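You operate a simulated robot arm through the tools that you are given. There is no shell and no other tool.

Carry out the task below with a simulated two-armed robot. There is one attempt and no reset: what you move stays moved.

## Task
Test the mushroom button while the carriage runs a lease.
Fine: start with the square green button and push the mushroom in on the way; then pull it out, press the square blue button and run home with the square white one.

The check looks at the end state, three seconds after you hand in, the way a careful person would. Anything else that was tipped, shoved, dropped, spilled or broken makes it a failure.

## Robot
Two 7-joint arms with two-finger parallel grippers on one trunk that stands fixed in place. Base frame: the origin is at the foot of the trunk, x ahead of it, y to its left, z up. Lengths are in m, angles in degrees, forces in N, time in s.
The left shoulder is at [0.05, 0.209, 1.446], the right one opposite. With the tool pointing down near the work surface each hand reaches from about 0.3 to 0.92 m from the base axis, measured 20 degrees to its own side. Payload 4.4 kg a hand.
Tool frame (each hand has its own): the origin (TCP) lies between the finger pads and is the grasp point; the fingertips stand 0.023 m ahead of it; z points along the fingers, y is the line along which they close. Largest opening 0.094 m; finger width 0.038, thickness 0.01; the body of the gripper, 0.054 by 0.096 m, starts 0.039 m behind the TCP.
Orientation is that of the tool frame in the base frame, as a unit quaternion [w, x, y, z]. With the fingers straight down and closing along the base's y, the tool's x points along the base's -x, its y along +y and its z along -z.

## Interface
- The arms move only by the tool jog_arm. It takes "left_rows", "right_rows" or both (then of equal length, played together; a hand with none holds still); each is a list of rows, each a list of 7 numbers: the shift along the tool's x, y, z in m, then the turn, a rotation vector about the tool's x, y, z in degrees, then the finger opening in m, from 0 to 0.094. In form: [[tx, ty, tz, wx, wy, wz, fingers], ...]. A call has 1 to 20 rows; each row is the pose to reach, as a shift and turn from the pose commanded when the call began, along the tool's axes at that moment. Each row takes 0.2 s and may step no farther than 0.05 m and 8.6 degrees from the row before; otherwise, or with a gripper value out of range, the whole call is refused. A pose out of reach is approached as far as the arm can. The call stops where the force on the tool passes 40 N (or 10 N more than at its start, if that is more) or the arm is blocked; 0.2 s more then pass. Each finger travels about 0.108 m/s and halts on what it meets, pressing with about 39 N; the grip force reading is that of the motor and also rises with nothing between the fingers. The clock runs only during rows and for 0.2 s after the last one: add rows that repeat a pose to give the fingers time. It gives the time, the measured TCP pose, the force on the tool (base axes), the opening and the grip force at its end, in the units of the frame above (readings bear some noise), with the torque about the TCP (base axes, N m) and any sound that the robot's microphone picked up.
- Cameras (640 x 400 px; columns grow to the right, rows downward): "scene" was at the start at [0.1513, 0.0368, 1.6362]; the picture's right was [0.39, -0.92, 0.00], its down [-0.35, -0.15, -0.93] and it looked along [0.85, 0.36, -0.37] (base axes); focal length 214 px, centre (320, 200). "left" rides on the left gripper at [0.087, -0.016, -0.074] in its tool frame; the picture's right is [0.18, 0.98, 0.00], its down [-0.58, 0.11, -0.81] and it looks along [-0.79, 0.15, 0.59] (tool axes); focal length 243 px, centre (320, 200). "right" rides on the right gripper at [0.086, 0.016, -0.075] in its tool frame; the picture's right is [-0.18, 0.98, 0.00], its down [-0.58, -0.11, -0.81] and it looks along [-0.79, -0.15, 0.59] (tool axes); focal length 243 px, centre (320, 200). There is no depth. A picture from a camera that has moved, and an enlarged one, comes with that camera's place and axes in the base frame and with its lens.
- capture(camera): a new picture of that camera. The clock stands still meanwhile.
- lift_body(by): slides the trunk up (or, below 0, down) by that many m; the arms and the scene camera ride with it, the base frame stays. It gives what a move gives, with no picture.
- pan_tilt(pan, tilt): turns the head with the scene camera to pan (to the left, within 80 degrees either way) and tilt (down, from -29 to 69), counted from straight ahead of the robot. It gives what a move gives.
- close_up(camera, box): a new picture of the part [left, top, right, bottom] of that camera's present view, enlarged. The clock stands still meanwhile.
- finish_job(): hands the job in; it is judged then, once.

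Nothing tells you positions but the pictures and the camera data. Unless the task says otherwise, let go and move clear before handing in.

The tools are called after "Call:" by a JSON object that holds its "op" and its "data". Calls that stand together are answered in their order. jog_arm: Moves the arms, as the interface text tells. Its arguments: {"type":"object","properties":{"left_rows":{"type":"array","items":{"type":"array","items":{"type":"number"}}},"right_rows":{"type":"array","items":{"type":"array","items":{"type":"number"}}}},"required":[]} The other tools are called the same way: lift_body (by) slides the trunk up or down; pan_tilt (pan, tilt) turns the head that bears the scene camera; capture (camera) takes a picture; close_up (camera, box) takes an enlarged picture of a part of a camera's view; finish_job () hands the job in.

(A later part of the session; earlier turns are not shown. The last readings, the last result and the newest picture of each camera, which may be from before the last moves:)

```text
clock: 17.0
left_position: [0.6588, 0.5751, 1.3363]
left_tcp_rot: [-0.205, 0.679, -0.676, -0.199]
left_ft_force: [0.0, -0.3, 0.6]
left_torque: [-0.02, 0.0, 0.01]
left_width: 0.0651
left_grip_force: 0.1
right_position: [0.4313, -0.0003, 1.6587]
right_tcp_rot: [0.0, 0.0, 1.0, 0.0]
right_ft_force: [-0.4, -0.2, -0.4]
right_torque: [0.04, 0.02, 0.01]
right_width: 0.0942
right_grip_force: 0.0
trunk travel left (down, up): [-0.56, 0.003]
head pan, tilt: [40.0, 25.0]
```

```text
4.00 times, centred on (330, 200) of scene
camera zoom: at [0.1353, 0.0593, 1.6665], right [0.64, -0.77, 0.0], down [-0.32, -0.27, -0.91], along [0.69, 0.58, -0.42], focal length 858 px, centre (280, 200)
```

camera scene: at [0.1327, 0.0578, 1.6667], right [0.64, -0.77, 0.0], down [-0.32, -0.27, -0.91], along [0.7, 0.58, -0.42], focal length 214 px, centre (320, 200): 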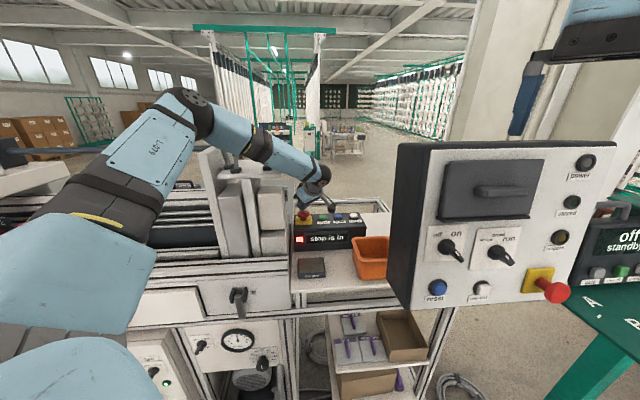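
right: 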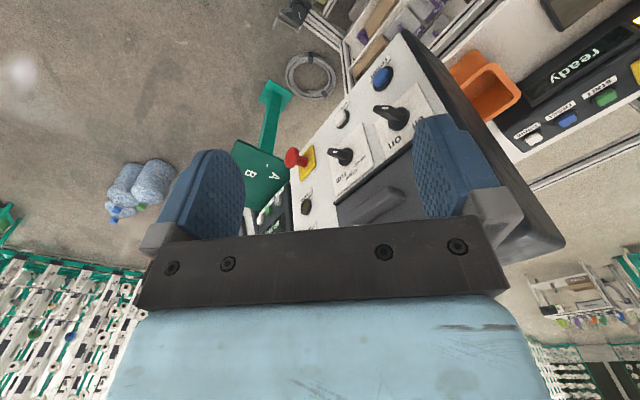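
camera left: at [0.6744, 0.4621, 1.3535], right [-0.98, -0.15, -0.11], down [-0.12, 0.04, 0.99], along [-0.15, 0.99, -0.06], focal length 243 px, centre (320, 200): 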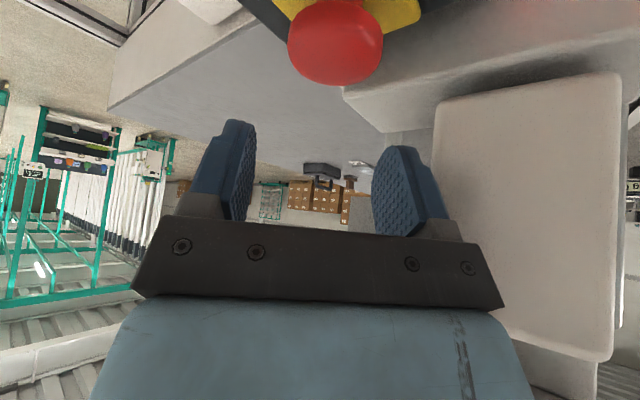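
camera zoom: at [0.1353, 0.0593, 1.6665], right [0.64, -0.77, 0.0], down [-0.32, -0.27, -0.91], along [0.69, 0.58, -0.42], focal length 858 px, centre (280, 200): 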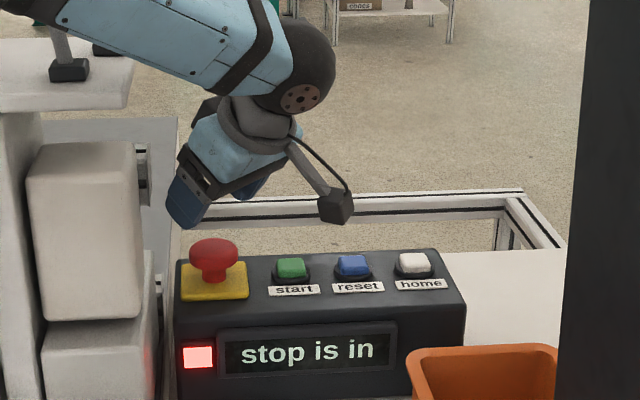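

The fingers straddle the head line and there is a clear gap to the block and tray. I'll lower so the pads sit either side of the mushroom head.

Call:
{"op": "jog_arm", "data": {"left_rows": [[0.011, 0.0005, 0.0164, 0, 0, 0, 0.065], [0.022, 0.001, 0.0328, 0, 0, 0, 0.065], [0.028, 0.001, 0.0416, 0, 0, 0, 0.065], [0.0331, 0.001, 0.0492, 0, 0, 0, 0.065]]}}

Call:
{"op": "capture", "data": {"camera": "left"}}

Call:
{"op": "close_up", "data": {"camera": "scene", "box": [240, 130, 380, 250]}}

```text
clock: 18.0
left_position: [0.6588, 0.5663, 1.2849]
left_tcp_rot: [-0.209, 0.678, -0.676, -0.199]
left_ft_force: [-0.9, 1.2, 0.6]
left_torque: [-0.02, -0.01, 0.03]
left_width: 0.0651
left_grip_force: 0.1
right_position: [0.4309, -0.0089, 1.6589]
right_tcp_rot: [0.001, 0.0, 1.0, 0.003]
right_ft_force: [0.0, -0.8, -1.1]
right_torque: [0.01, 0.01, 0.0]
right_width: 0.0942
right_grip_force: 0.0
trunk travel left (down, up): [-0.56, 0.003]
head pan, tilt: [40.0, 25.0]
```

```text
taken
camera left: at [0.675, 0.4541, 1.3004], right [-0.98, -0.15, -0.12], down [-0.12, 0.04, 0.99], along [-0.15, 0.99, -0.06], focal length 243 px, centre (320, 200)
```

left: 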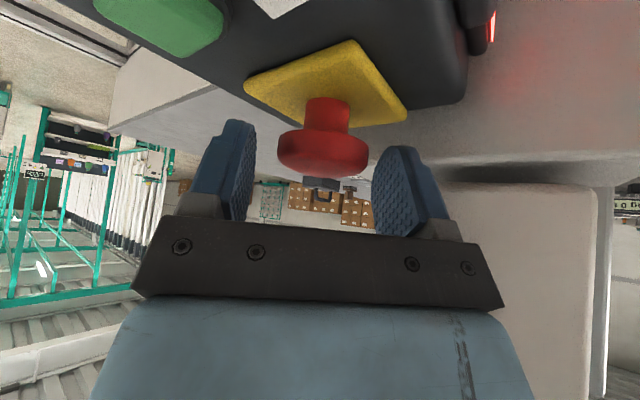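

```text
3.33 times, centred on (310, 190) of scene
camera zoom: at [0.1349, 0.0514, 1.6676], right [0.64, -0.77, 0.0], down [-0.32, -0.27, -0.91], along [0.69, 0.59, -0.42], focal length 715 px, centre (353, 233)
```

zoom: 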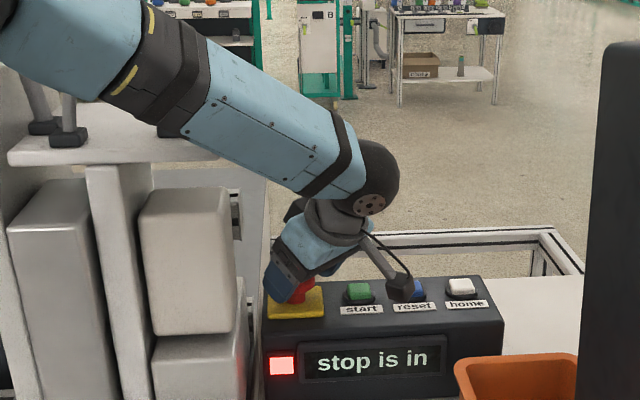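

The trunk itself has shifted about 8 mm sideways, which means some part of the left arm is pressing on something beside the hand, probably the forearm on the tray. I back out along the same path now and check.

Call:
{"op": "jog_arm", "data": {"left_rows": [[-0.011, -0.0005, -0.0164, 0, 0, 0, 0.065], [-0.022, -0.001, -0.0328, 0, 0, 0, 0.065], [-0.0331, -0.001, -0.0492, 0, 0, 0, 0.065]]}}

Call:
{"op": "capture", "data": {"camera": "scene"}}

Call:
{"op": "close_up", "data": {"camera": "scene", "box": [160, 60, 360, 200]}}

```text
clock: 18.8
left_position: [0.6581, 0.5732, 1.3365]
left_tcp_rot: [-0.204, 0.679, -0.676, -0.201]
left_ft_force: [-0.4, -0.6, 0.7]
left_torque: [0.01, -0.01, 0.02]
left_width: 0.0646
left_grip_force: 0.2
right_position: [0.4323, -0.0032, 1.6588]
right_tcp_rot: [-0.001, 0.0, 1.0, 0.001]
right_ft_force: [0.3, 0.0, 0.1]
right_torque: [0.03, 0.01, 0.0]
right_width: 0.0937
right_grip_force: 0.0
trunk travel left (down, up): [-0.56, 0.003]
head pan, tilt: [40.0, 25.0]
```

```text
taken
camera scene: at [0.1365, 0.0565, 1.6664], right [0.64, -0.77, 0.0], down [-0.32, -0.27, -0.91], along [0.69, 0.58, -0.42], focal length 214 px, centre (320, 200)
```

scene: 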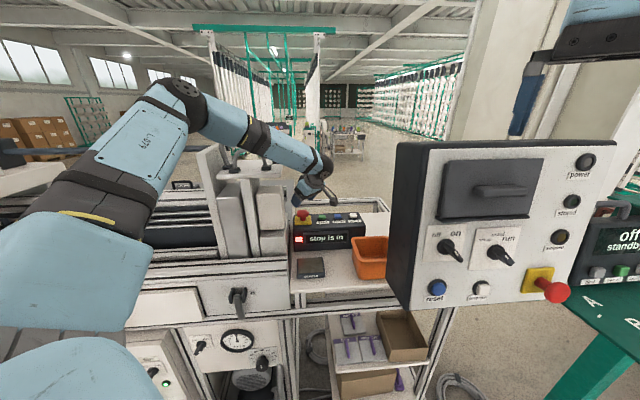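

```text
2.86 times, centred on (260, 130) of scene
camera zoom: at [0.1365, 0.0565, 1.6664], right [0.64, -0.77, 0.0], down [-0.32, -0.27, -0.91], along [0.69, 0.58, -0.42], focal length 613 px, centre (491, 400)
```

zoom: 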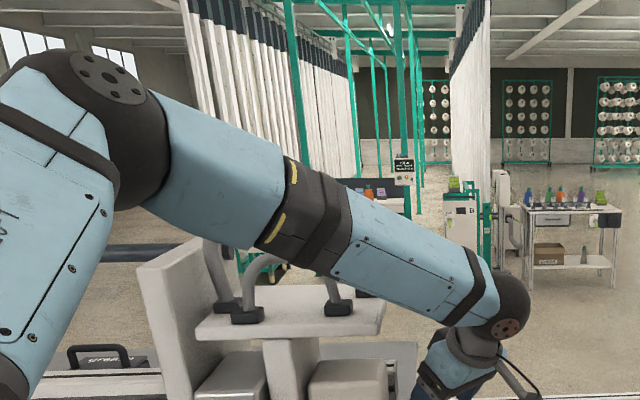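

Call:
{"op": "jog_arm", "data": {"left_rows": [[0.007, 0, -0.0345, 0, 0, 0, 0.065], [0.0147, 0, -0.0691, 0, 0, 0, 0.065], [0.0147, 0, -0.0691, 0, 0, 0, 0.065], [0.0147, 0, -0.0691, 0, 0, 0, 0.065]]}}

Call:
{"op": "close_up", "data": {"camera": "scene", "box": [160, 60, 360, 200]}}

Call:
{"op": "capture", "data": {"camera": "left"}}

```text
clock: 19.8
left_position: [0.6573, 0.5256, 1.3854]
left_tcp_rot: [-0.204, 0.679, -0.676, -0.2]
left_ft_force: [-0.1, -0.2, -0.1]
left_torque: [0.0, -0.02, 0.03]
left_width: 0.065
left_grip_force: 0.0
right_position: [0.4319, -0.0001, 1.658]
right_tcp_rot: [0.0, -0.001, 1.0, 0.0]
right_ft_force: [-0.1, -0.2, 0.5]
right_torque: [-0.06, -0.01, 0.0]
right_width: 0.0942
right_grip_force: 0.0
trunk travel left (down, up): [-0.56, 0.003]
head pan, tilt: [40.0, 25.0]
```

```text
2.86 times, centred on (260, 130) of scene
camera zoom: at [0.1363, 0.0605, 1.6664], right [0.64, -0.77, 0.0], down [-0.32, -0.27, -0.91], along [0.69, 0.58, -0.42], focal length 613 px, centre (491, 400)
```

zoom: 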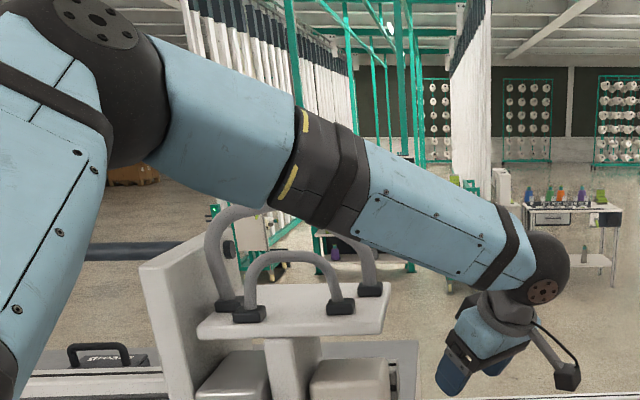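

```text
taken
camera left: at [0.6747, 0.4139, 1.4015], right [-0.98, -0.16, -0.11], down [-0.12, 0.05, 0.99], along [-0.15, 0.99, -0.06], focal length 243 px, centre (320, 200)
```

left: 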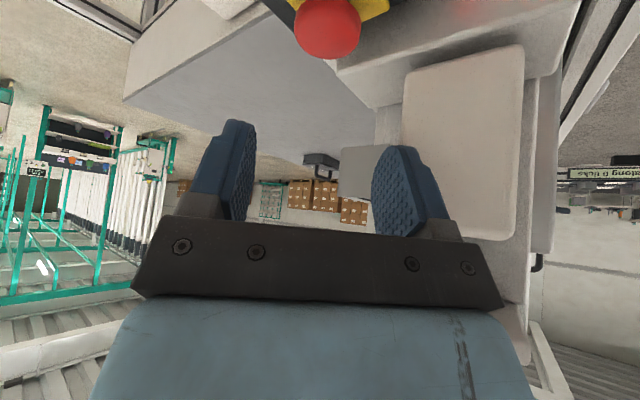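

Lifting and moving right released it: the trunk returned to its place, and the tray feet project to the same coordinates as before, so nothing has moved. The forearm meets the tray's near corner in that low pose. I'll pull back, turn the wrist over, and approach the mushroom flatter from the right, which keeps the forearm away from the tray.

Call:
{"op": "jog_arm", "data": {"left_rows": [[0.0142, -0.0143, -0.043, 0, 0, 0, 0.065], [0.0284, -0.0287, -0.086, 0, 0, 0, 0.065], [0.0426, -0.043, -0.129, 0, 0, 0, 0.065], [0.0426, -0.043, -0.129, 0, 0, 8, 0.065], [0.0426, -0.043, -0.129, 0, 0, 16, 0.065], [0.0426, -0.043, -0.129, 0, 0, 24, 0.065], [0.0426, -0.043, -0.129, 0, 0, 32, 0.065], [0.0426, -0.043, -0.129, 0, 0, 40, 0.065], [0.0426, -0.043, -0.129, 0, 0, 48, 0.065], [0.0426, -0.043, -0.129, 0, 0, 56, 0.065], [0.0426, -0.043, -0.129, 0, 0, 64, 0.065], [0.0426, -0.043, -0.129, 0, 0, 72, 0.065], [0.0426, -0.043, -0.129, 0, 0, 80, 0.065], [0.0426, -0.043, -0.129, 0, 0, 88, 0.065], [0.0426, -0.043, -0.129, 0, 0, 90, 0.065]]}}

Call:
{"op": "capture", "data": {"camera": "scene"}}

Call:
{"op": "capture", "data": {"camera": "left"}}

```text
clock: 23.0
left_position: [0.7018, 0.4191, 1.4723]
left_tcp_rot: [0.003, 0.0, 0.958, 0.286]
left_ft_force: [-0.2, 0.0, -0.3]
left_torque: [-0.03, 0.0, -0.03]
left_width: 0.0651
left_grip_force: 0.0
right_position: [0.4318, 0.0006, 1.6587]
right_tcp_rot: [0.0, 0.0, 1.0, 0.0]
right_ft_force: [-0.2, -1.0, -0.6]
right_torque: [-0.02, -0.02, 0.0]
right_width: 0.0941
right_grip_force: 0.0
trunk travel left (down, up): [-0.56, 0.003]
head pan, tilt: [40.0, 25.0]
```

```text
taken
camera scene: at [0.1363, 0.06, 1.6664], right [0.64, -0.77, 0.0], down [-0.32, -0.27, -0.91], along [0.69, 0.58, -0.42], focal length 214 px, centre (320, 200)
```

scene: 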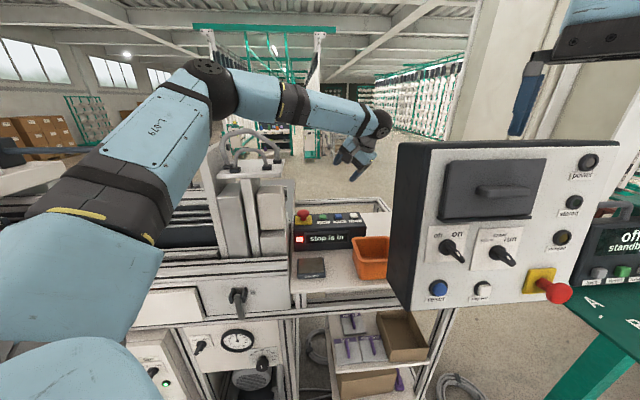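

```text
taken
camera left: at [0.6145, 0.3653, 1.5256], right [-0.19, 0.82, 0.54], down [0.58, -0.35, 0.74], along [0.8, 0.45, -0.41], focal length 243 px, centre (320, 200)
```

left: 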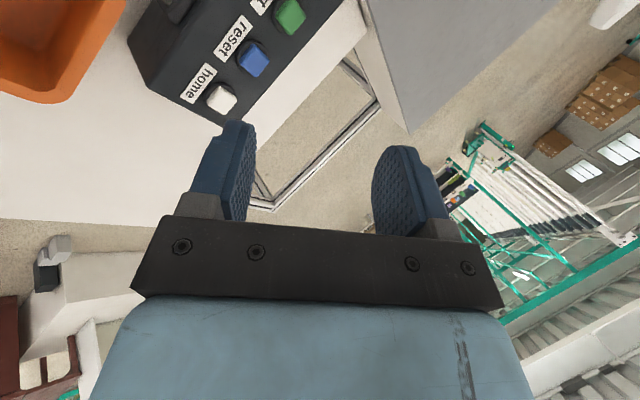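

The wrist turned freely. I continue the remaining 90° in place.

Call:
{"op": "jog_arm", "data": {"left_rows": [[0, 0, 0, 0, 0, 8, 0.065], [0, 0, 0, 0, 0, 16, 0.065], [0, 0, 0, 0, 0, 24, 0.065], [0, 0, 0, 0, 0, 32, 0.065], [0, 0, 0, 0, 0, 40, 0.065], [0, 0, 0, 0, 0, 48, 0.065], [0, 0, 0, 0, 0, 56, 0.065], [0, 0, 0, 0, 0, 64, 0.065], [0, 0, 0, 0, 0, 72, 0.065], [0, 0, 0, 0, 0, 80, 0.065], [0, 0, 0, 0, 0, 88, 0.065], [0, 0, 0, 0, 0, 90, 0.065]]}}

Call:
{"op": "capture", "data": {"camera": "scene"}}

Call:
{"op": "capture", "data": {"camera": "left"}}

```text
clock: 25.6
left_position: [0.7017, 0.4192, 1.473]
left_tcp_rot: [-0.199, 0.677, 0.678, 0.204]
left_ft_force: [0.8, 0.5, 0.1]
left_torque: [0.0, -0.01, 0.01]
left_width: 0.0651
left_grip_force: 0.1
right_position: [0.4327, 0.001, 1.6582]
right_tcp_rot: [0.0, 0.0, 1.0, 0.0]
right_ft_force: [-0.6, -0.9, 0.1]
right_torque: [0.03, -0.03, -0.01]
right_width: 0.0943
right_grip_force: 0.1
trunk travel left (down, up): [-0.56, 0.003]
head pan, tilt: [40.0, 25.0]
```

```text
taken
camera scene: at [0.1363, 0.06, 1.6664], right [0.64, -0.77, 0.0], down [-0.32, -0.27, -0.91], along [0.69, 0.58, -0.42], focal length 214 px, centre (320, 200)
```

scene: 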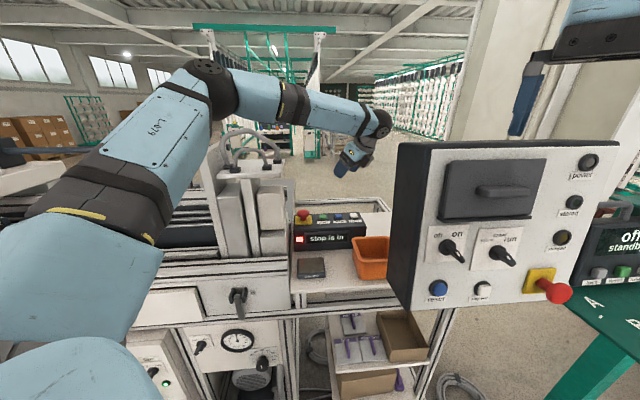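

```text
taken
camera left: at [0.6844, 0.4509, 1.5827], right [0.98, 0.15, 0.11], down [0.11, -0.93, 0.36], along [0.15, -0.34, -0.93], focal length 243 px, centre (320, 200)
```

left: 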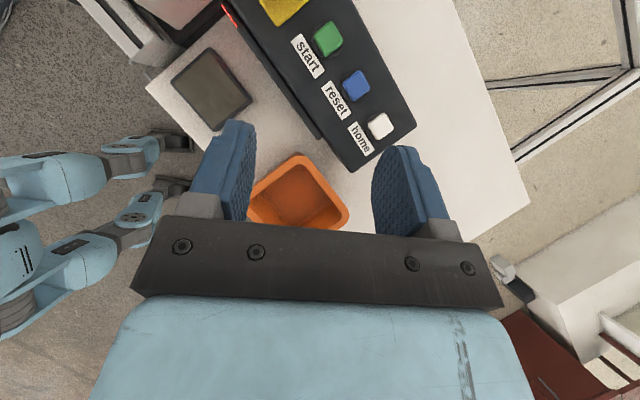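

The wrist is now turned with its camera on the upper side, and the path past the panel is open. I'll move in above the console while tipping the hand to about 70° from vertical.

Call:
{"op": "jog_arm", "data": {"left_rows": [[0.0115, -0.0218, 0.0373, 0, 0, 0, 0.065], [0.0231, -0.0437, 0.0746, 0, 0, 0, 0.065], [0.0223, -0.0437, 0.0891, 0, 7.4, 0, 0.065], [0.0215, -0.0437, 0.1036, 0, 14.8, 0, 0.065], [0.0206, -0.0437, 0.1181, 0, 22.2, 0, 0.065], [0.0198, -0.0437, 0.1326, 0, 29.6, 0, 0.065], [0.019, -0.0437, 0.1471, 0, 37, 0, 0.065], [0.019, -0.0437, 0.1471, 0, 37, 0, 0.065]]}}

Call:
{"op": "capture", "data": {"camera": "scene"}}

Call:
{"op": "close_up", "data": {"camera": "scene", "box": [160, 60, 400, 260]}}

Call:
{"op": "capture", "data": {"camera": "left"}}

```text
clock: 27.4
left_position: [0.6565, 0.5154, 1.3603]
left_tcp_rot: [-0.404, 0.576, 0.581, 0.409]
left_ft_force: [0.1, -0.9, 0.2]
left_torque: [-0.01, 0.01, 0.03]
left_width: 0.0649
left_grip_force: 0.1
right_position: [0.4305, 0.0016, 1.6588]
right_tcp_rot: [0.0, 0.0, 1.0, 0.0]
right_ft_force: [0.2, 0.3, -0.2]
right_torque: [0.0, 0.03, 0.01]
right_width: 0.0939
right_grip_force: 0.0
trunk travel left (down, up): [-0.56, 0.003]
head pan, tilt: [40.0, 25.0]
```

```text
taken
camera scene: at [0.1354, 0.0605, 1.6665], right [0.64, -0.77, 0.0], down [-0.32, -0.27, -0.91], along [0.69, 0.58, -0.42], focal length 214 px, centre (320, 200)
```

scene: 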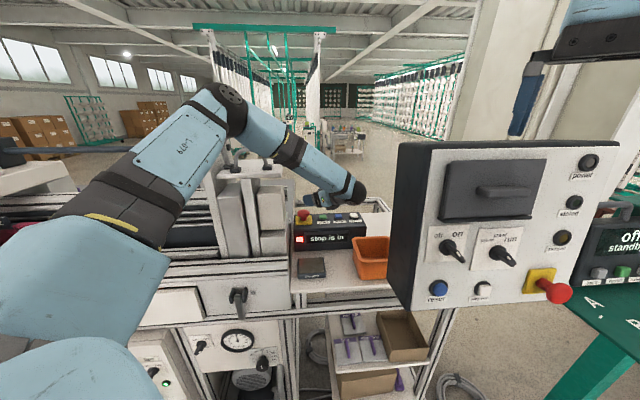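

```text
2.00 times, centred on (280, 160) of scene
camera zoom: at [0.1354, 0.0605, 1.6665], right [0.64, -0.77, 0.0], down [-0.32, -0.27, -0.91], along [0.69, 0.58, -0.42], focal length 429 px, centre (400, 280)
```

zoom: 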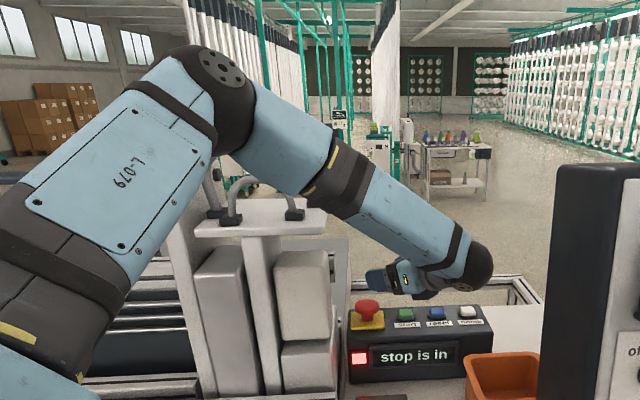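

```text
taken
camera left: at [0.6405, 0.475, 1.4668], right [0.98, 0.06, 0.18], down [0.11, -0.96, -0.27], along [0.16, 0.29, -0.94], focal length 243 px, centre (320, 200)
```

left: 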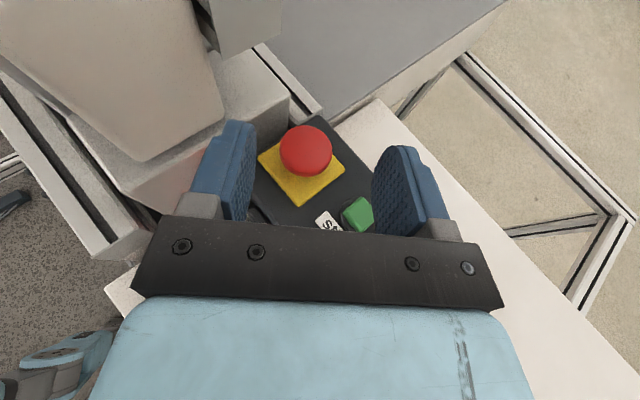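

The view from above shows the mushroom centred between the open fingers, with the forearm well off the tray. I lower to a pre-grasp pose just short of the head and check the trunk for any sideways push.

Call:
{"op": "jog_arm", "data": {"left_rows": [[-0.02, 0.0005, 0.01, 0, 0, 0, 0.065], [-0.04, 0.0005, 0.02, 0, 0, 0, 0.065], [-0.0603, 0.0005, 0.0304, 0, 0, 0, 0.065], [-0.0603, 0.0005, 0.0304, 0, 0, 0, 0.065]]}}

Call:
{"op": "close_up", "data": {"camera": "scene", "box": [160, 60, 400, 260]}}

Call:
{"op": "capture", "data": {"camera": "left"}}

```text
clock: 28.4
left_position: [0.6579, 0.5241, 1.2946]
left_tcp_rot: [-0.405, 0.576, 0.581, 0.409]
left_ft_force: [-0.8, 0.0, -0.2]
left_torque: [-0.03, 0.01, 0.03]
left_width: 0.065
left_grip_force: 0.0
right_position: [0.4333, 0.0012, 1.6586]
right_tcp_rot: [0.001, 0.001, 1.0, 0.001]
right_ft_force: [-0.1, -0.7, 0.8]
right_torque: [0.0, -0.04, 0.0]
right_width: 0.0938
right_grip_force: 0.1
trunk travel left (down, up): [-0.56, 0.003]
head pan, tilt: [40.0, 25.0]
```

```text
2.00 times, centred on (280, 160) of scene
camera zoom: at [0.1363, 0.0599, 1.6664], right [0.64, -0.77, 0.0], down [-0.32, -0.27, -0.91], along [0.69, 0.58, -0.42], focal length 429 px, centre (400, 280)
```

zoom: 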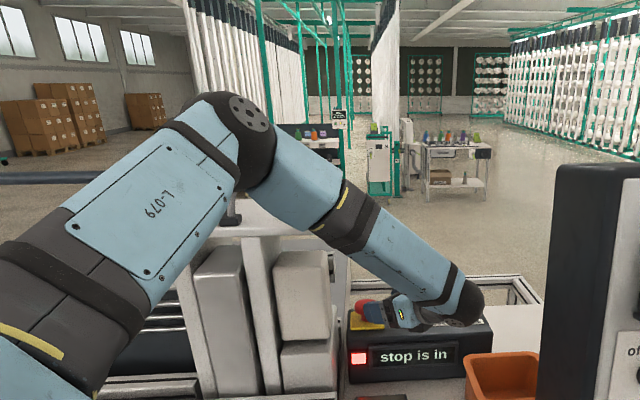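

```text
taken
camera left: at [0.6412, 0.4833, 1.4007], right [0.98, 0.06, 0.18], down [0.11, -0.96, -0.27], along [0.16, 0.29, -0.94], focal length 243 px, centre (320, 200)
```

left: 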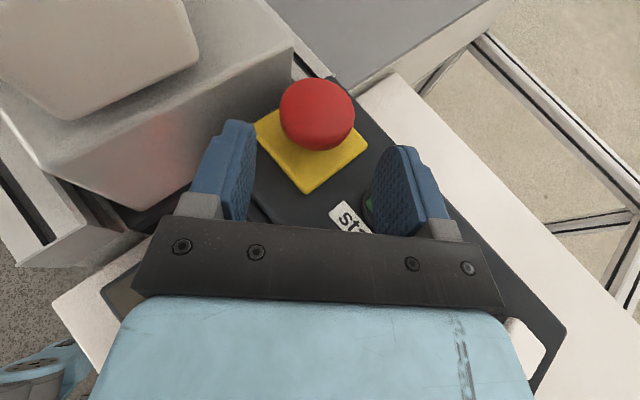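

Everything reads neutral and the trunk has not moved. I slide the fingers forward around the head.

Call:
{"op": "jog_arm", "data": {"left_rows": [[0, 0, 0.02, 0, 0, 0, 0.063], [0, 0, 0.04, 0, 0, 0, 0.063], [0, 0, 0.058, 0, 0, 0, 0.063], [0, 0, 0.058, 0, 0, 0, 0.063]]}}

Call:
{"op": "capture", "data": {"camera": "left"}}

Call:
{"op": "close_up", "data": {"camera": "scene", "box": [200, 120, 400, 260]}}

```text
clock: 29.4
left_position: [0.6611, 0.5791, 1.2735]
left_tcp_rot: [-0.403, 0.577, 0.58, 0.409]
left_ft_force: [-0.3, 0.9, 0.3]
left_torque: [0.0, -0.02, 0.01]
left_width: 0.0633
left_grip_force: 0.1
right_position: [0.432, 0.0008, 1.6586]
right_tcp_rot: [0.0, 0.001, 1.0, 0.0]
right_ft_force: [-0.3, -0.1, 0.3]
right_torque: [-0.03, -0.03, 0.0]
right_width: 0.0937
right_grip_force: 0.0
trunk travel left (down, up): [-0.56, 0.003]
head pan, tilt: [40.0, 25.0]
```

```text
taken
camera left: at [0.6437, 0.5386, 1.3808], right [0.98, 0.06, 0.18], down [0.11, -0.96, -0.27], along [0.16, 0.29, -0.94], focal length 243 px, centre (320, 200)
```

left: 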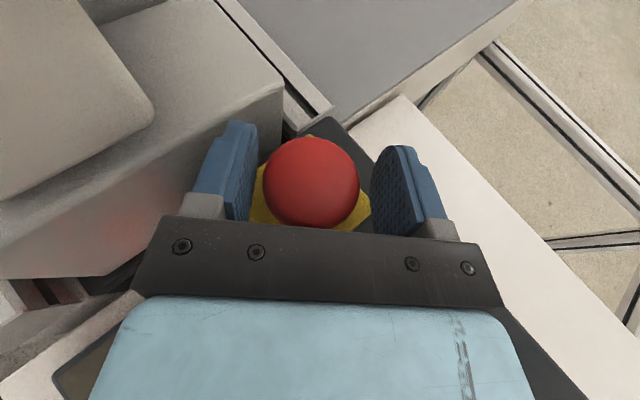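

```text
2.86 times, centred on (300, 190) of scene
camera zoom: at [0.1363, 0.0599, 1.6664], right [0.64, -0.77, 0.0], down [-0.32, -0.27, -0.91], along [0.69, 0.58, -0.42], focal length 613 px, centre (377, 229)
```

zoom: 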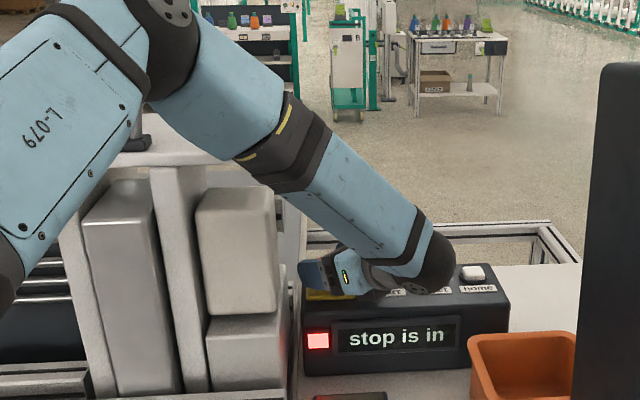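

The head sits between the pads with no contact force. I centre by 3 mm and close the fingers.

Call:
{"op": "jog_arm", "data": {"left_rows": [[0, -0.003, 0, 0, 0, 0, 0.06], [0, -0.003, 0, 0, 0, 0, 0.03], [0, -0.003, 0, 0, 0, 0, 0.02], [0, -0.003, 0, 0, 0, 0, 0.02]]}}

Call:
{"op": "capture", "data": {"camera": "left"}}

```text
clock: 30.4
left_position: [0.658, 0.5787, 1.272]
left_tcp_rot: [-0.404, 0.577, 0.58, 0.409]
left_ft_force: [-3.2, -0.4, 0.1]
left_torque: [-0.06, 0.07, -0.12]
left_width: 0.0467
left_grip_force: 45.3
right_position: [0.4314, 0.0005, 1.6578]
right_tcp_rot: [0.0, 0.0, 1.0, 0.0]
right_ft_force: [0.0, 0.0, -0.3]
right_torque: [-0.02, -0.01, 0.02]
right_width: 0.0938
right_grip_force: 0.0
trunk travel left (down, up): [-0.56, 0.003]
head pan, tilt: [40.0, 25.0]
```

```text
taken
camera left: at [0.6405, 0.5383, 1.3796], right [0.98, 0.06, 0.18], down [0.11, -0.96, -0.27], along [0.16, 0.29, -0.94], focal length 243 px, centre (320, 200)
```

left: 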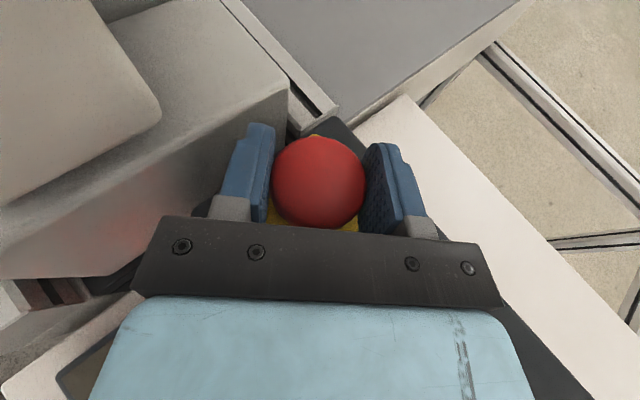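

The grip holds at 47 mm, the head's width. I pull straight up in small steps.

Call:
{"op": "jog_arm", "data": {"left_rows": [[0.0028, -0.003, -0.001, 0, 0, 0, 0.02], [0.0056, -0.003, -0.002, 0, 0, 0, 0.02], [0.0085, -0.003, -0.0031, 0, 0, 0, 0.02], [0.0113, -0.003, -0.0041, 0, 0, 0, 0.02]]}}

Call:
{"op": "capture", "data": {"camera": "left"}}

Call:
{"op": "close_up", "data": {"camera": "scene", "box": [260, 170, 380, 250]}}

```text
clock: 31.4
left_position: [0.658, 0.5778, 1.2837]
left_tcp_rot: [-0.405, 0.577, 0.58, 0.409]
left_ft_force: [17.1, 2.6, -0.7]
left_torque: [0.27, -0.62, 0.09]
left_width: 0.0464
left_grip_force: 44.8
right_position: [0.4364, -0.0004, 1.6564]
right_tcp_rot: [-0.002, 0.001, 1.0, 0.001]
right_ft_force: [-0.1, 0.1, 0.0]
right_torque: [-0.04, -0.02, -0.01]
right_width: 0.0938
right_grip_force: 0.0
trunk travel left (down, up): [-0.56, 0.003]
head pan, tilt: [40.0, 25.0]
heard: click
```

```text
taken
camera left: at [0.6406, 0.5383, 1.3896], right [0.98, 0.06, 0.18], down [0.11, -0.96, -0.27], along [0.15, 0.29, -0.94], focal length 243 px, centre (320, 200)
```

left: 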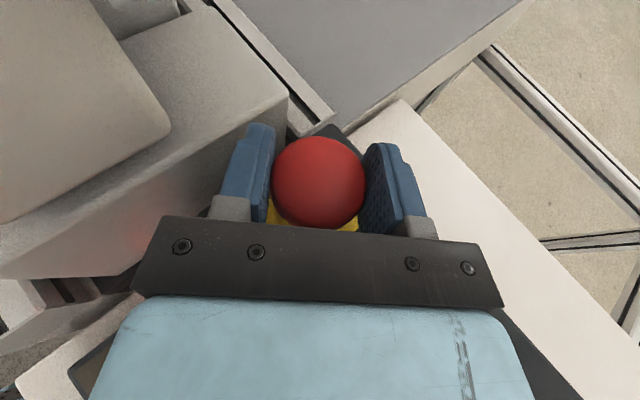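

```text
5.00 times, centred on (320, 210) of scene
camera zoom: at [0.1401, 0.0605, 1.6659], right [0.64, -0.77, 0.0], down [-0.33, -0.27, -0.91], along [0.69, 0.58, -0.42], focal length 1072 px, centre (320, 150)
```

zoom: 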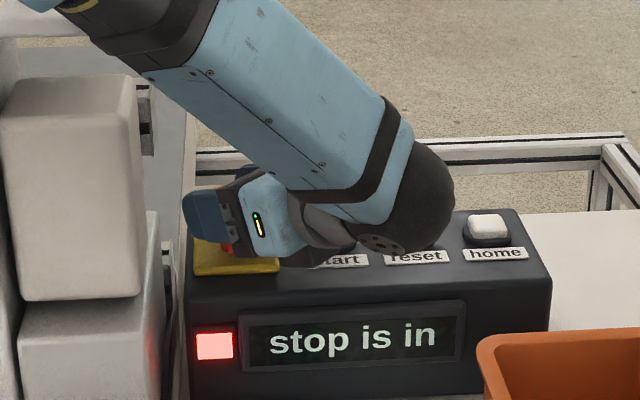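

A click sounded as the head came up. I remove the small sideways load, open the fingers, and check the display.

Call:
{"op": "jog_arm", "data": {"left_rows": [[0, 0.003, 0, 0, 0, 0, 0.02], [0, 0.003, 0, 0, 0, 0, 0.063], [0, 0.003, 0, 0, 0, 0, 0.063], [0, 0.003, 0, 0, 0, 0, 0.063]]}}

Call:
{"op": "capture", "data": {"camera": "left"}}

Call:
{"op": "close_up", "data": {"camera": "scene", "box": [260, 170, 380, 250]}}

```text
clock: 32.4
left_position: [0.6567, 0.5791, 1.2851]
left_tcp_rot: [-0.406, 0.576, 0.581, 0.409]
left_ft_force: [-0.9, -0.1, 0.2]
left_torque: [0.0, -0.01, -0.02]
left_width: 0.063
left_grip_force: 0.1
right_position: [0.4315, 0.0017, 1.6583]
right_tcp_rot: [-0.001, 0.0, 1.0, 0.001]
right_ft_force: [-0.1, 0.5, 0.2]
right_torque: [0.01, -0.03, 0.02]
right_width: 0.0943
right_grip_force: 0.0
trunk travel left (down, up): [-0.56, 0.003]
head pan, tilt: [40.0, 25.0]
```

```text
taken
camera left: at [0.6393, 0.5383, 1.3914], right [0.98, 0.06, 0.18], down [0.11, -0.96, -0.27], along [0.16, 0.29, -0.94], focal length 243 px, centre (320, 200)
```

left: 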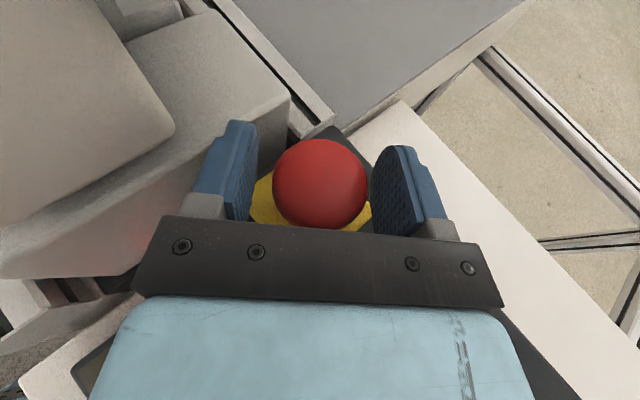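

```text
5.00 times, centred on (320, 210) of scene
camera zoom: at [0.1356, 0.06, 1.6665], right [0.64, -0.77, 0.0], down [-0.32, -0.27, -0.91], along [0.69, 0.58, -0.42], focal length 1072 px, centre (320, 150)
```

zoom: 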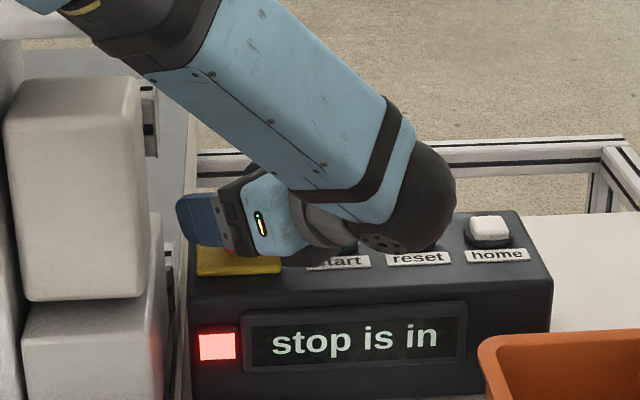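

The head appears to stand at its original height now. I withdraw back along the approach line and look.

Call:
{"op": "jog_arm", "data": {"left_rows": [[0, 0, -0.02, 0, 0, 0, 0.065], [0, 0, -0.045, 0, 0, 0, 0.065], [0.02, 0, -0.065, 0, 0, 0, 0.065], [0.06, 0, -0.075, 0, 0, 0, 0.04], [0.1, 0, -0.085, 0, 0, 0, 0.0], [0.1, 0, -0.085, 0, 0, 0, 0.0]]}}

Call:
{"op": "capture", "data": {"camera": "left"}}

Call:
{"op": "close_up", "data": {"camera": "scene", "box": [260, 150, 400, 250]}}

Call:
{"op": "capture", "data": {"camera": "scene"}}

```text
clock: 33.8
left_position: [0.6567, 0.533, 1.4066]
left_tcp_rot: [-0.404, 0.577, 0.581, 0.408]
left_ft_force: [0.6, 1.0, 0.5]
left_torque: [-0.02, -0.02, -0.01]
left_width: 0.0001
left_grip_force: 38.8
right_position: [0.4331, 0.0007, 1.6571]
right_tcp_rot: [0.0, 0.0, 1.0, -0.001]
right_ft_force: [0.2, 0.1, 0.3]
right_torque: [-0.01, 0.01, 0.02]
right_width: 0.0944
right_grip_force: 0.1
trunk travel left (down, up): [-0.56, 0.003]
head pan, tilt: [40.0, 25.0]
```

```text
taken
camera left: at [0.6399, 0.4928, 1.5139], right [0.98, 0.06, 0.18], down [0.11, -0.96, -0.27], along [0.15, 0.29, -0.95], focal length 243 px, centre (320, 200)
```

left: 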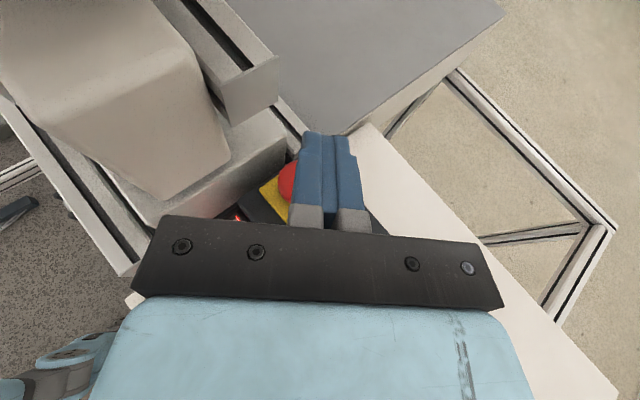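

```text
4.00 times, centred on (330, 200) of scene
camera zoom: at [0.1372, 0.0604, 1.6663], right [0.64, -0.77, 0.0], down [-0.32, -0.27, -0.91], along [0.69, 0.58, -0.42], focal length 858 px, centre (280, 200)
```

zoom: 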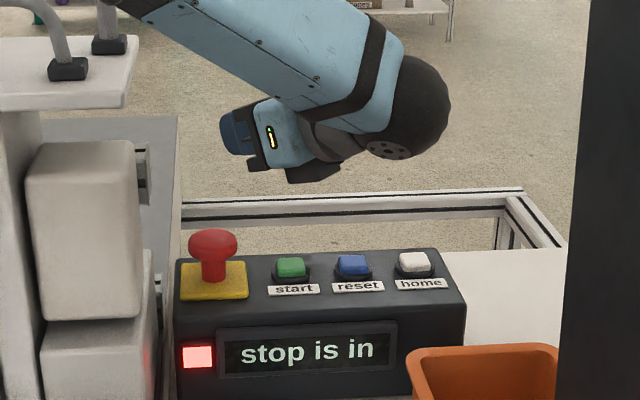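

```text
taken
camera scene: at [0.1372, 0.0604, 1.6663], right [0.64, -0.77, 0.0], down [-0.32, -0.27, -0.91], along [0.69, 0.58, -0.42], focal length 214 px, centre (320, 200)
```

scene: 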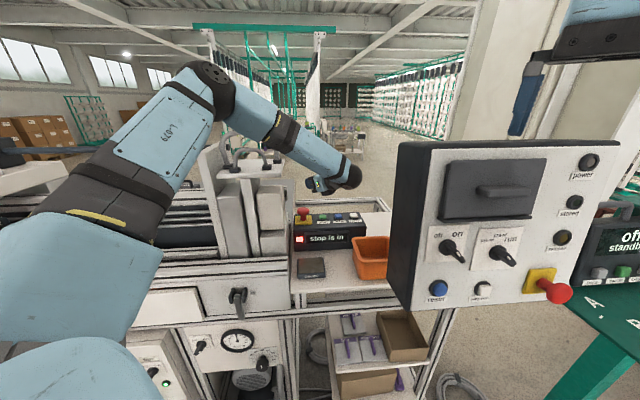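

The mushroom is out again at its original height, and the display keeps showing "stop is in" until reset. I bring the closed fingers back to a steeper angle and hover over the blue reset button at (0.764, 0.489).

Call:
{"op": "jog_arm", "data": {"left_rows": [[-0.0084, 0.0214, -0.0056, 0, -7.4, 0, 0], [-0.0168, 0.0428, -0.0111, 0, -14.8, 0, 0], [-0.0253, 0.0642, -0.0167, 0, -22.2, 0, 0], [-0.0337, 0.0856, -0.0222, 0, -29.6, 0, 0], [-0.0421, 0.107, -0.0278, 0, -37, 0, 0], [-0.073, 0.107, -0.017, 0, -37, 0, 0], [-0.0952, 0.107, -0.0085, 0, -37, 0, 0], [-0.1047, 0.107, -0.0051, 0, -37, 0, 0], [-0.1047, 0.107, -0.0051, 0, -37, 0, 0]]}}

Call:
{"op": "capture", "data": {"camera": "left"}}

Call:
{"op": "close_up", "data": {"camera": "scene", "box": [260, 150, 400, 250]}}

```text
clock: 35.8
left_position: [0.7434, 0.4982, 1.3212]
left_tcp_rot: [-0.199, 0.676, 0.679, 0.204]
left_ft_force: [-0.7, 0.5, 0.2]
left_torque: [0.01, 0.02, 0.02]
left_width: 0.0
left_grip_force: 38.4
left hand out of reach, approached as far as the arm can: row 6, 7, 8, 9
right_position: [0.433, 0.0007, 1.6576]
right_tcp_rot: [0.0, 0.001, 1.0, -0.001]
right_ft_force: [0.3, 1.0, -0.3]
right_torque: [0.0, 0.0, 0.03]
right_width: 0.0939
right_grip_force: 0.1
trunk travel left (down, up): [-0.56, 0.003]
head pan, tilt: [40.0, 25.0]
```

```text
taken
camera left: at [0.7262, 0.5311, 1.4316], right [0.98, 0.15, 0.11], down [0.11, -0.93, 0.36], along [0.16, -0.34, -0.93], focal length 243 px, centre (320, 200)
```

left: 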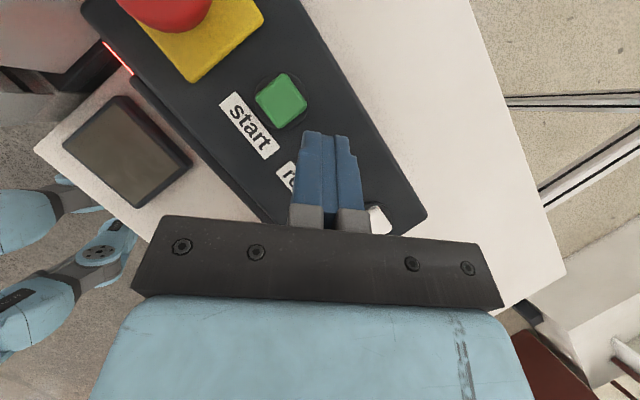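

```text
4.00 times, centred on (330, 200) of scene
camera zoom: at [0.136, 0.0601, 1.6664], right [0.64, -0.77, 0.0], down [-0.32, -0.27, -0.91], along [0.69, 0.58, -0.42], focal length 858 px, centre (280, 200)
```

zoom: 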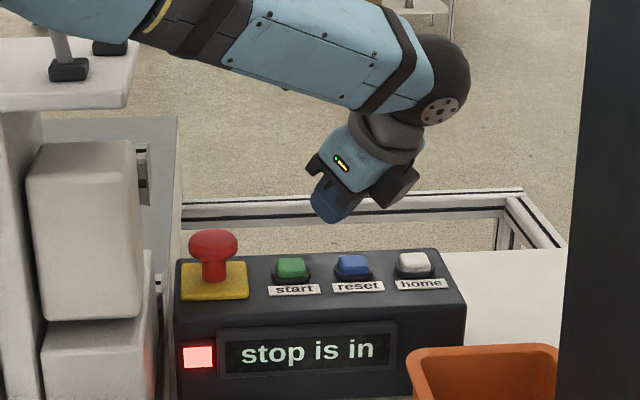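

The blue button at this tilt is just beyond reach: the arm stopped 2 cm short, clear of everything. I'll swing the hand so it leans back toward the robot, which shortens the reach, while lifting slightly.

Call:
{"op": "jog_arm", "data": {"left_rows": [[0.008, -0.01, -0.0125, -4.08, 0, 6.28, 0], [0.0163, -0.02, -0.0252, -8.17, 0, 12.57, 0], [0.0163, -0.02, -0.0252, -12.25, 0, 18.85, 0], [0.0163, -0.02, -0.0252, -16.33, 0, 25.13, 0], [0.0163, -0.02, -0.0252, -20.4, 0, 31.4, 0], [0.0163, -0.02, -0.0252, -24.5, 0, 37.7, 0], [0.0163, -0.02, -0.0252, -24.5, 0, 37.7, 0]]}}

Call:
{"op": "capture", "data": {"camera": "left"}}

Call:
{"op": "close_up", "data": {"camera": "scene", "box": [180, 80, 420, 260]}}

```text
clock: 37.4
left_position: [0.7224, 0.4971, 1.3524]
left_tcp_rot: [-0.109, 0.884, 0.367, 0.267]
left_ft_force: [-0.2, 0.1, -0.3]
left_torque: [-0.03, 0.03, -0.01]
left_width: 0.0
left_grip_force: 39.3
right_position: [0.4326, 0.0001, 1.6586]
right_tcp_rot: [-0.001, 0.0, 1.0, -0.001]
right_ft_force: [1.0, 0.2, -0.5]
right_torque: [0.01, -0.02, -0.02]
right_width: 0.0942
right_grip_force: 0.1
trunk travel left (down, up): [-0.56, 0.003]
head pan, tilt: [40.0, 25.0]
```

```text
taken
camera left: at [0.7328, 0.5318, 1.4624], right [0.8, -0.59, 0.1], down [-0.58, -0.73, 0.35], along [-0.13, -0.34, -0.93], focal length 243 px, centre (320, 200)
```

left: 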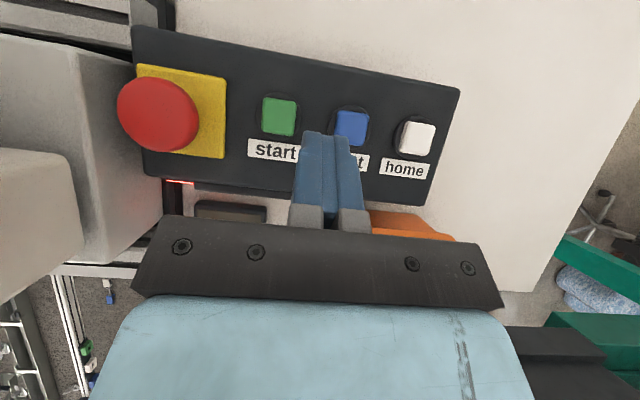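

```text
2.22 times, centred on (300, 170) of scene
camera zoom: at [0.1365, 0.0599, 1.6664], right [0.64, -0.77, 0.0], down [-0.32, -0.27, -0.91], along [0.69, 0.58, -0.42], focal length 477 px, centre (364, 267)
```

zoom: 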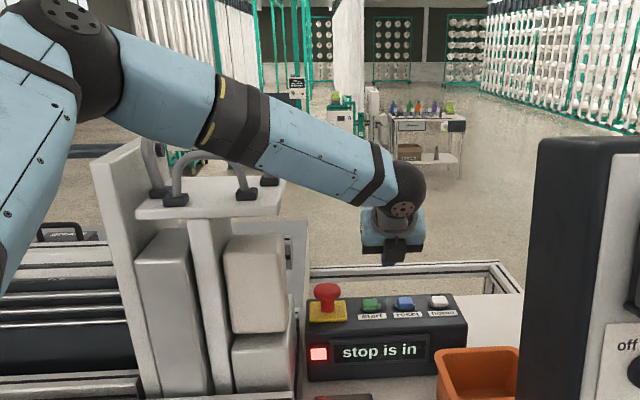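

The hand now leans back toward me and the camera shows all the buttons; the blue one measures (0.764, 0.489) again. I move the fingertip to about 2 cm above it.

Call:
{"op": "jog_arm", "data": {"left_rows": [[-0.0058, 0.0177, 0.0335, 0, 0, 0, 0], [-0.0115, 0.0354, 0.067, 0, 0, 0, 0], [-0.0115, 0.0354, 0.067, 0, 0, 0, 0]]}}

Call:
{"op": "capture", "data": {"camera": "left"}}

Call:
{"op": "close_up", "data": {"camera": "scene", "box": [260, 150, 400, 250]}}

```text
clock: 38.2
left_position: [0.7673, 0.4916, 1.2907]
left_tcp_rot: [-0.108, 0.884, 0.368, 0.267]
left_ft_force: [-0.8, 0.6, 0.0]
left_torque: [-0.02, -0.01, 0.01]
left_width: 0.0002
left_grip_force: 39.3
right_position: [0.4294, 0.0008, 1.66]
right_tcp_rot: [0.001, 0.0, 1.0, 0.0]
right_ft_force: [-0.8, -0.9, 0.0]
right_torque: [0.03, -0.03, 0.01]
right_width: 0.0942
right_grip_force: 0.0
trunk travel left (down, up): [-0.56, 0.003]
head pan, tilt: [40.0, 25.0]
```

```text
taken
camera left: at [0.7768, 0.5254, 1.4007], right [0.8, -0.58, 0.11], down [-0.58, -0.73, 0.35], along [-0.13, -0.34, -0.93], focal length 243 px, centre (320, 200)
```

left: 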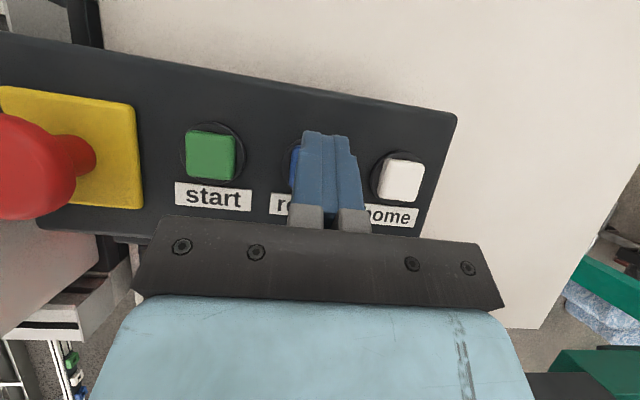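

```text
4.00 times, centred on (330, 200) of scene
camera zoom: at [0.134, 0.0602, 1.6667], right [0.64, -0.77, 0.0], down [-0.32, -0.27, -0.91], along [0.69, 0.58, -0.42], focal length 858 px, centre (280, 200)
```

zoom: 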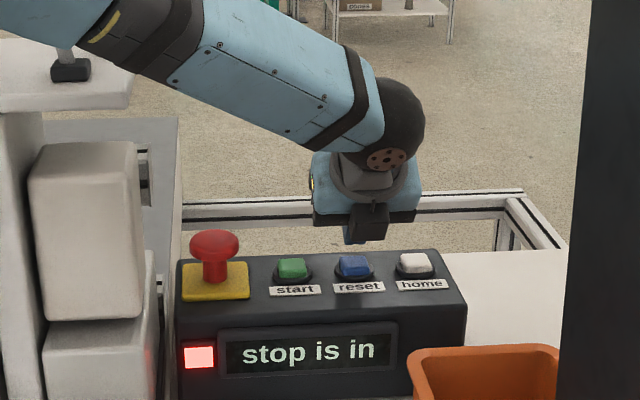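

Coordinates agree from both cameras. I press the blue reset button the same way as start and back off.

Call:
{"op": "jog_arm", "data": {"left_rows": [[-0.0065, 0, 0.0101, 0, 0, 0, 0], [-0.0109, 0, 0.0168, 0, 0, 0, 0], [-0.0133, 0, 0.0205, 0, 0, 0, 0], [-0.015, 0, 0.0231, 0, 0, 0, 0], [-0.0109, 0, 0.0168, 0, 0, 0, 0], [0, 0, 0, 0, 0, 0, 0]]}}

Call:
{"op": "close_up", "data": {"camera": "scene", "box": [260, 150, 400, 250]}}

```text
clock: 39.6
left_position: [0.7648, 0.4914, 1.288]
left_tcp_rot: [-0.108, 0.885, 0.367, 0.265]
left_ft_force: [-0.7, -0.4, 0.4]
left_torque: [0.01, 0.02, 0.03]
left_width: 0.0001
left_grip_force: 39.0
right_position: [0.4317, 0.002, 1.6578]
right_tcp_rot: [0.001, 0.0, 1.0, 0.0]
right_ft_force: [-0.9, -0.4, -0.3]
right_torque: [0.0, -0.02, 0.02]
right_width: 0.0938
right_grip_force: 0.1
trunk travel left (down, up): [-0.56, 0.003]
head pan, tilt: [40.0, 25.0]
heard: click
```

```text
4.00 times, centred on (330, 200) of scene
camera zoom: at [0.1365, 0.0608, 1.6659], right [0.64, -0.77, 0.0], down [-0.32, -0.27, -0.91], along [0.69, 0.58, -0.42], focal length 858 px, centre (280, 200)
```

zoom: 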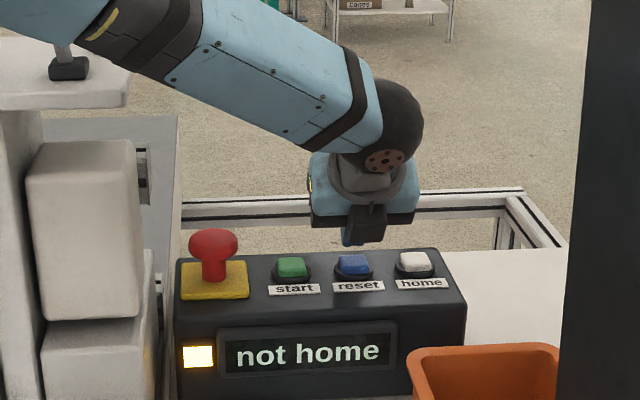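

The display now reads "not home" with an amber lamp, so reset worked. I move on to hover over the white home button at (0.809, 0.444).

Call:
{"op": "jog_arm", "data": {"left_rows": [[0.0065, 0.01, -0.0101, 0, 0, 0, 0], [0.0065, 0.04, -0.0101, 0, 0, 0, 0], [0.0045, 0.0651, -0.005, 0, 0, 0, 0], [0.003, 0.0651, -0.003, 0, 0, 0, 0]]}}

Call:
{"op": "capture", "data": {"camera": "left"}}

Call:
{"op": "capture", "data": {"camera": "scene"}}

```text
clock: 40.6
left_position: [0.7932, 0.454, 1.3066]
left_tcp_rot: [-0.108, 0.884, 0.368, 0.267]
left_ft_force: [-0.3, 0.0, -0.5]
left_torque: [-0.01, -0.01, 0.0]
left_width: 0.0
left_grip_force: 39.6
left hand out of reach, approached as far as the arm can: row 3, 4
right_position: [0.4317, -0.0002, 1.6593]
right_tcp_rot: [0.0, 0.001, 1.0, 0.0]
right_ft_force: [0.3, -0.3, 0.2]
right_torque: [0.02, 0.02, 0.02]
right_width: 0.0943
right_grip_force: 0.1
trunk travel left (down, up): [-0.56, 0.003]
head pan, tilt: [40.0, 25.0]
```

```text
taken
camera left: at [0.8027, 0.4885, 1.4164], right [0.8, -0.59, 0.11], down [-0.58, -0.73, 0.35], along [-0.13, -0.34, -0.93], focal length 243 px, centre (320, 200)
```

left: 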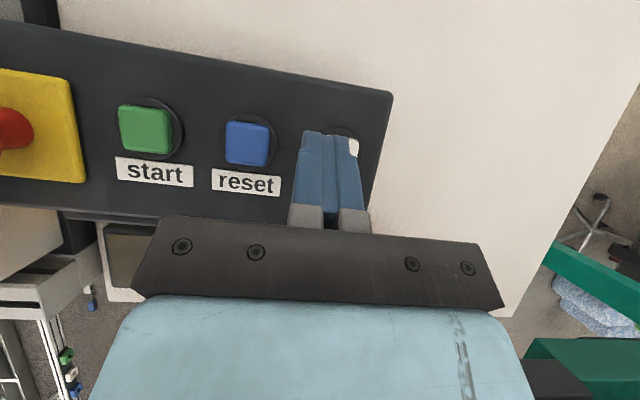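

```text
taken
camera scene: at [0.1357, 0.0598, 1.6665], right [0.64, -0.77, 0.0], down [-0.32, -0.27, -0.91], along [0.69, 0.58, -0.42], focal length 214 px, centre (320, 200)
```

scene: 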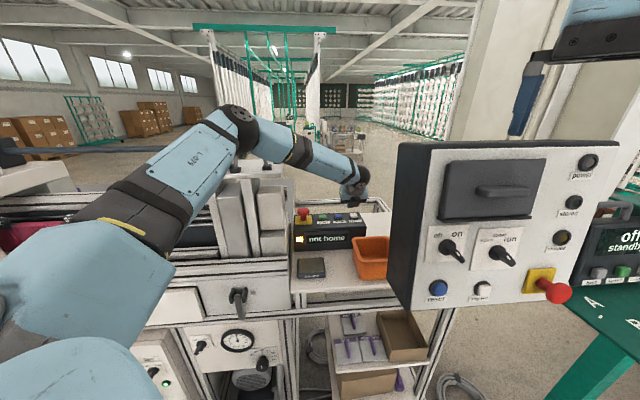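

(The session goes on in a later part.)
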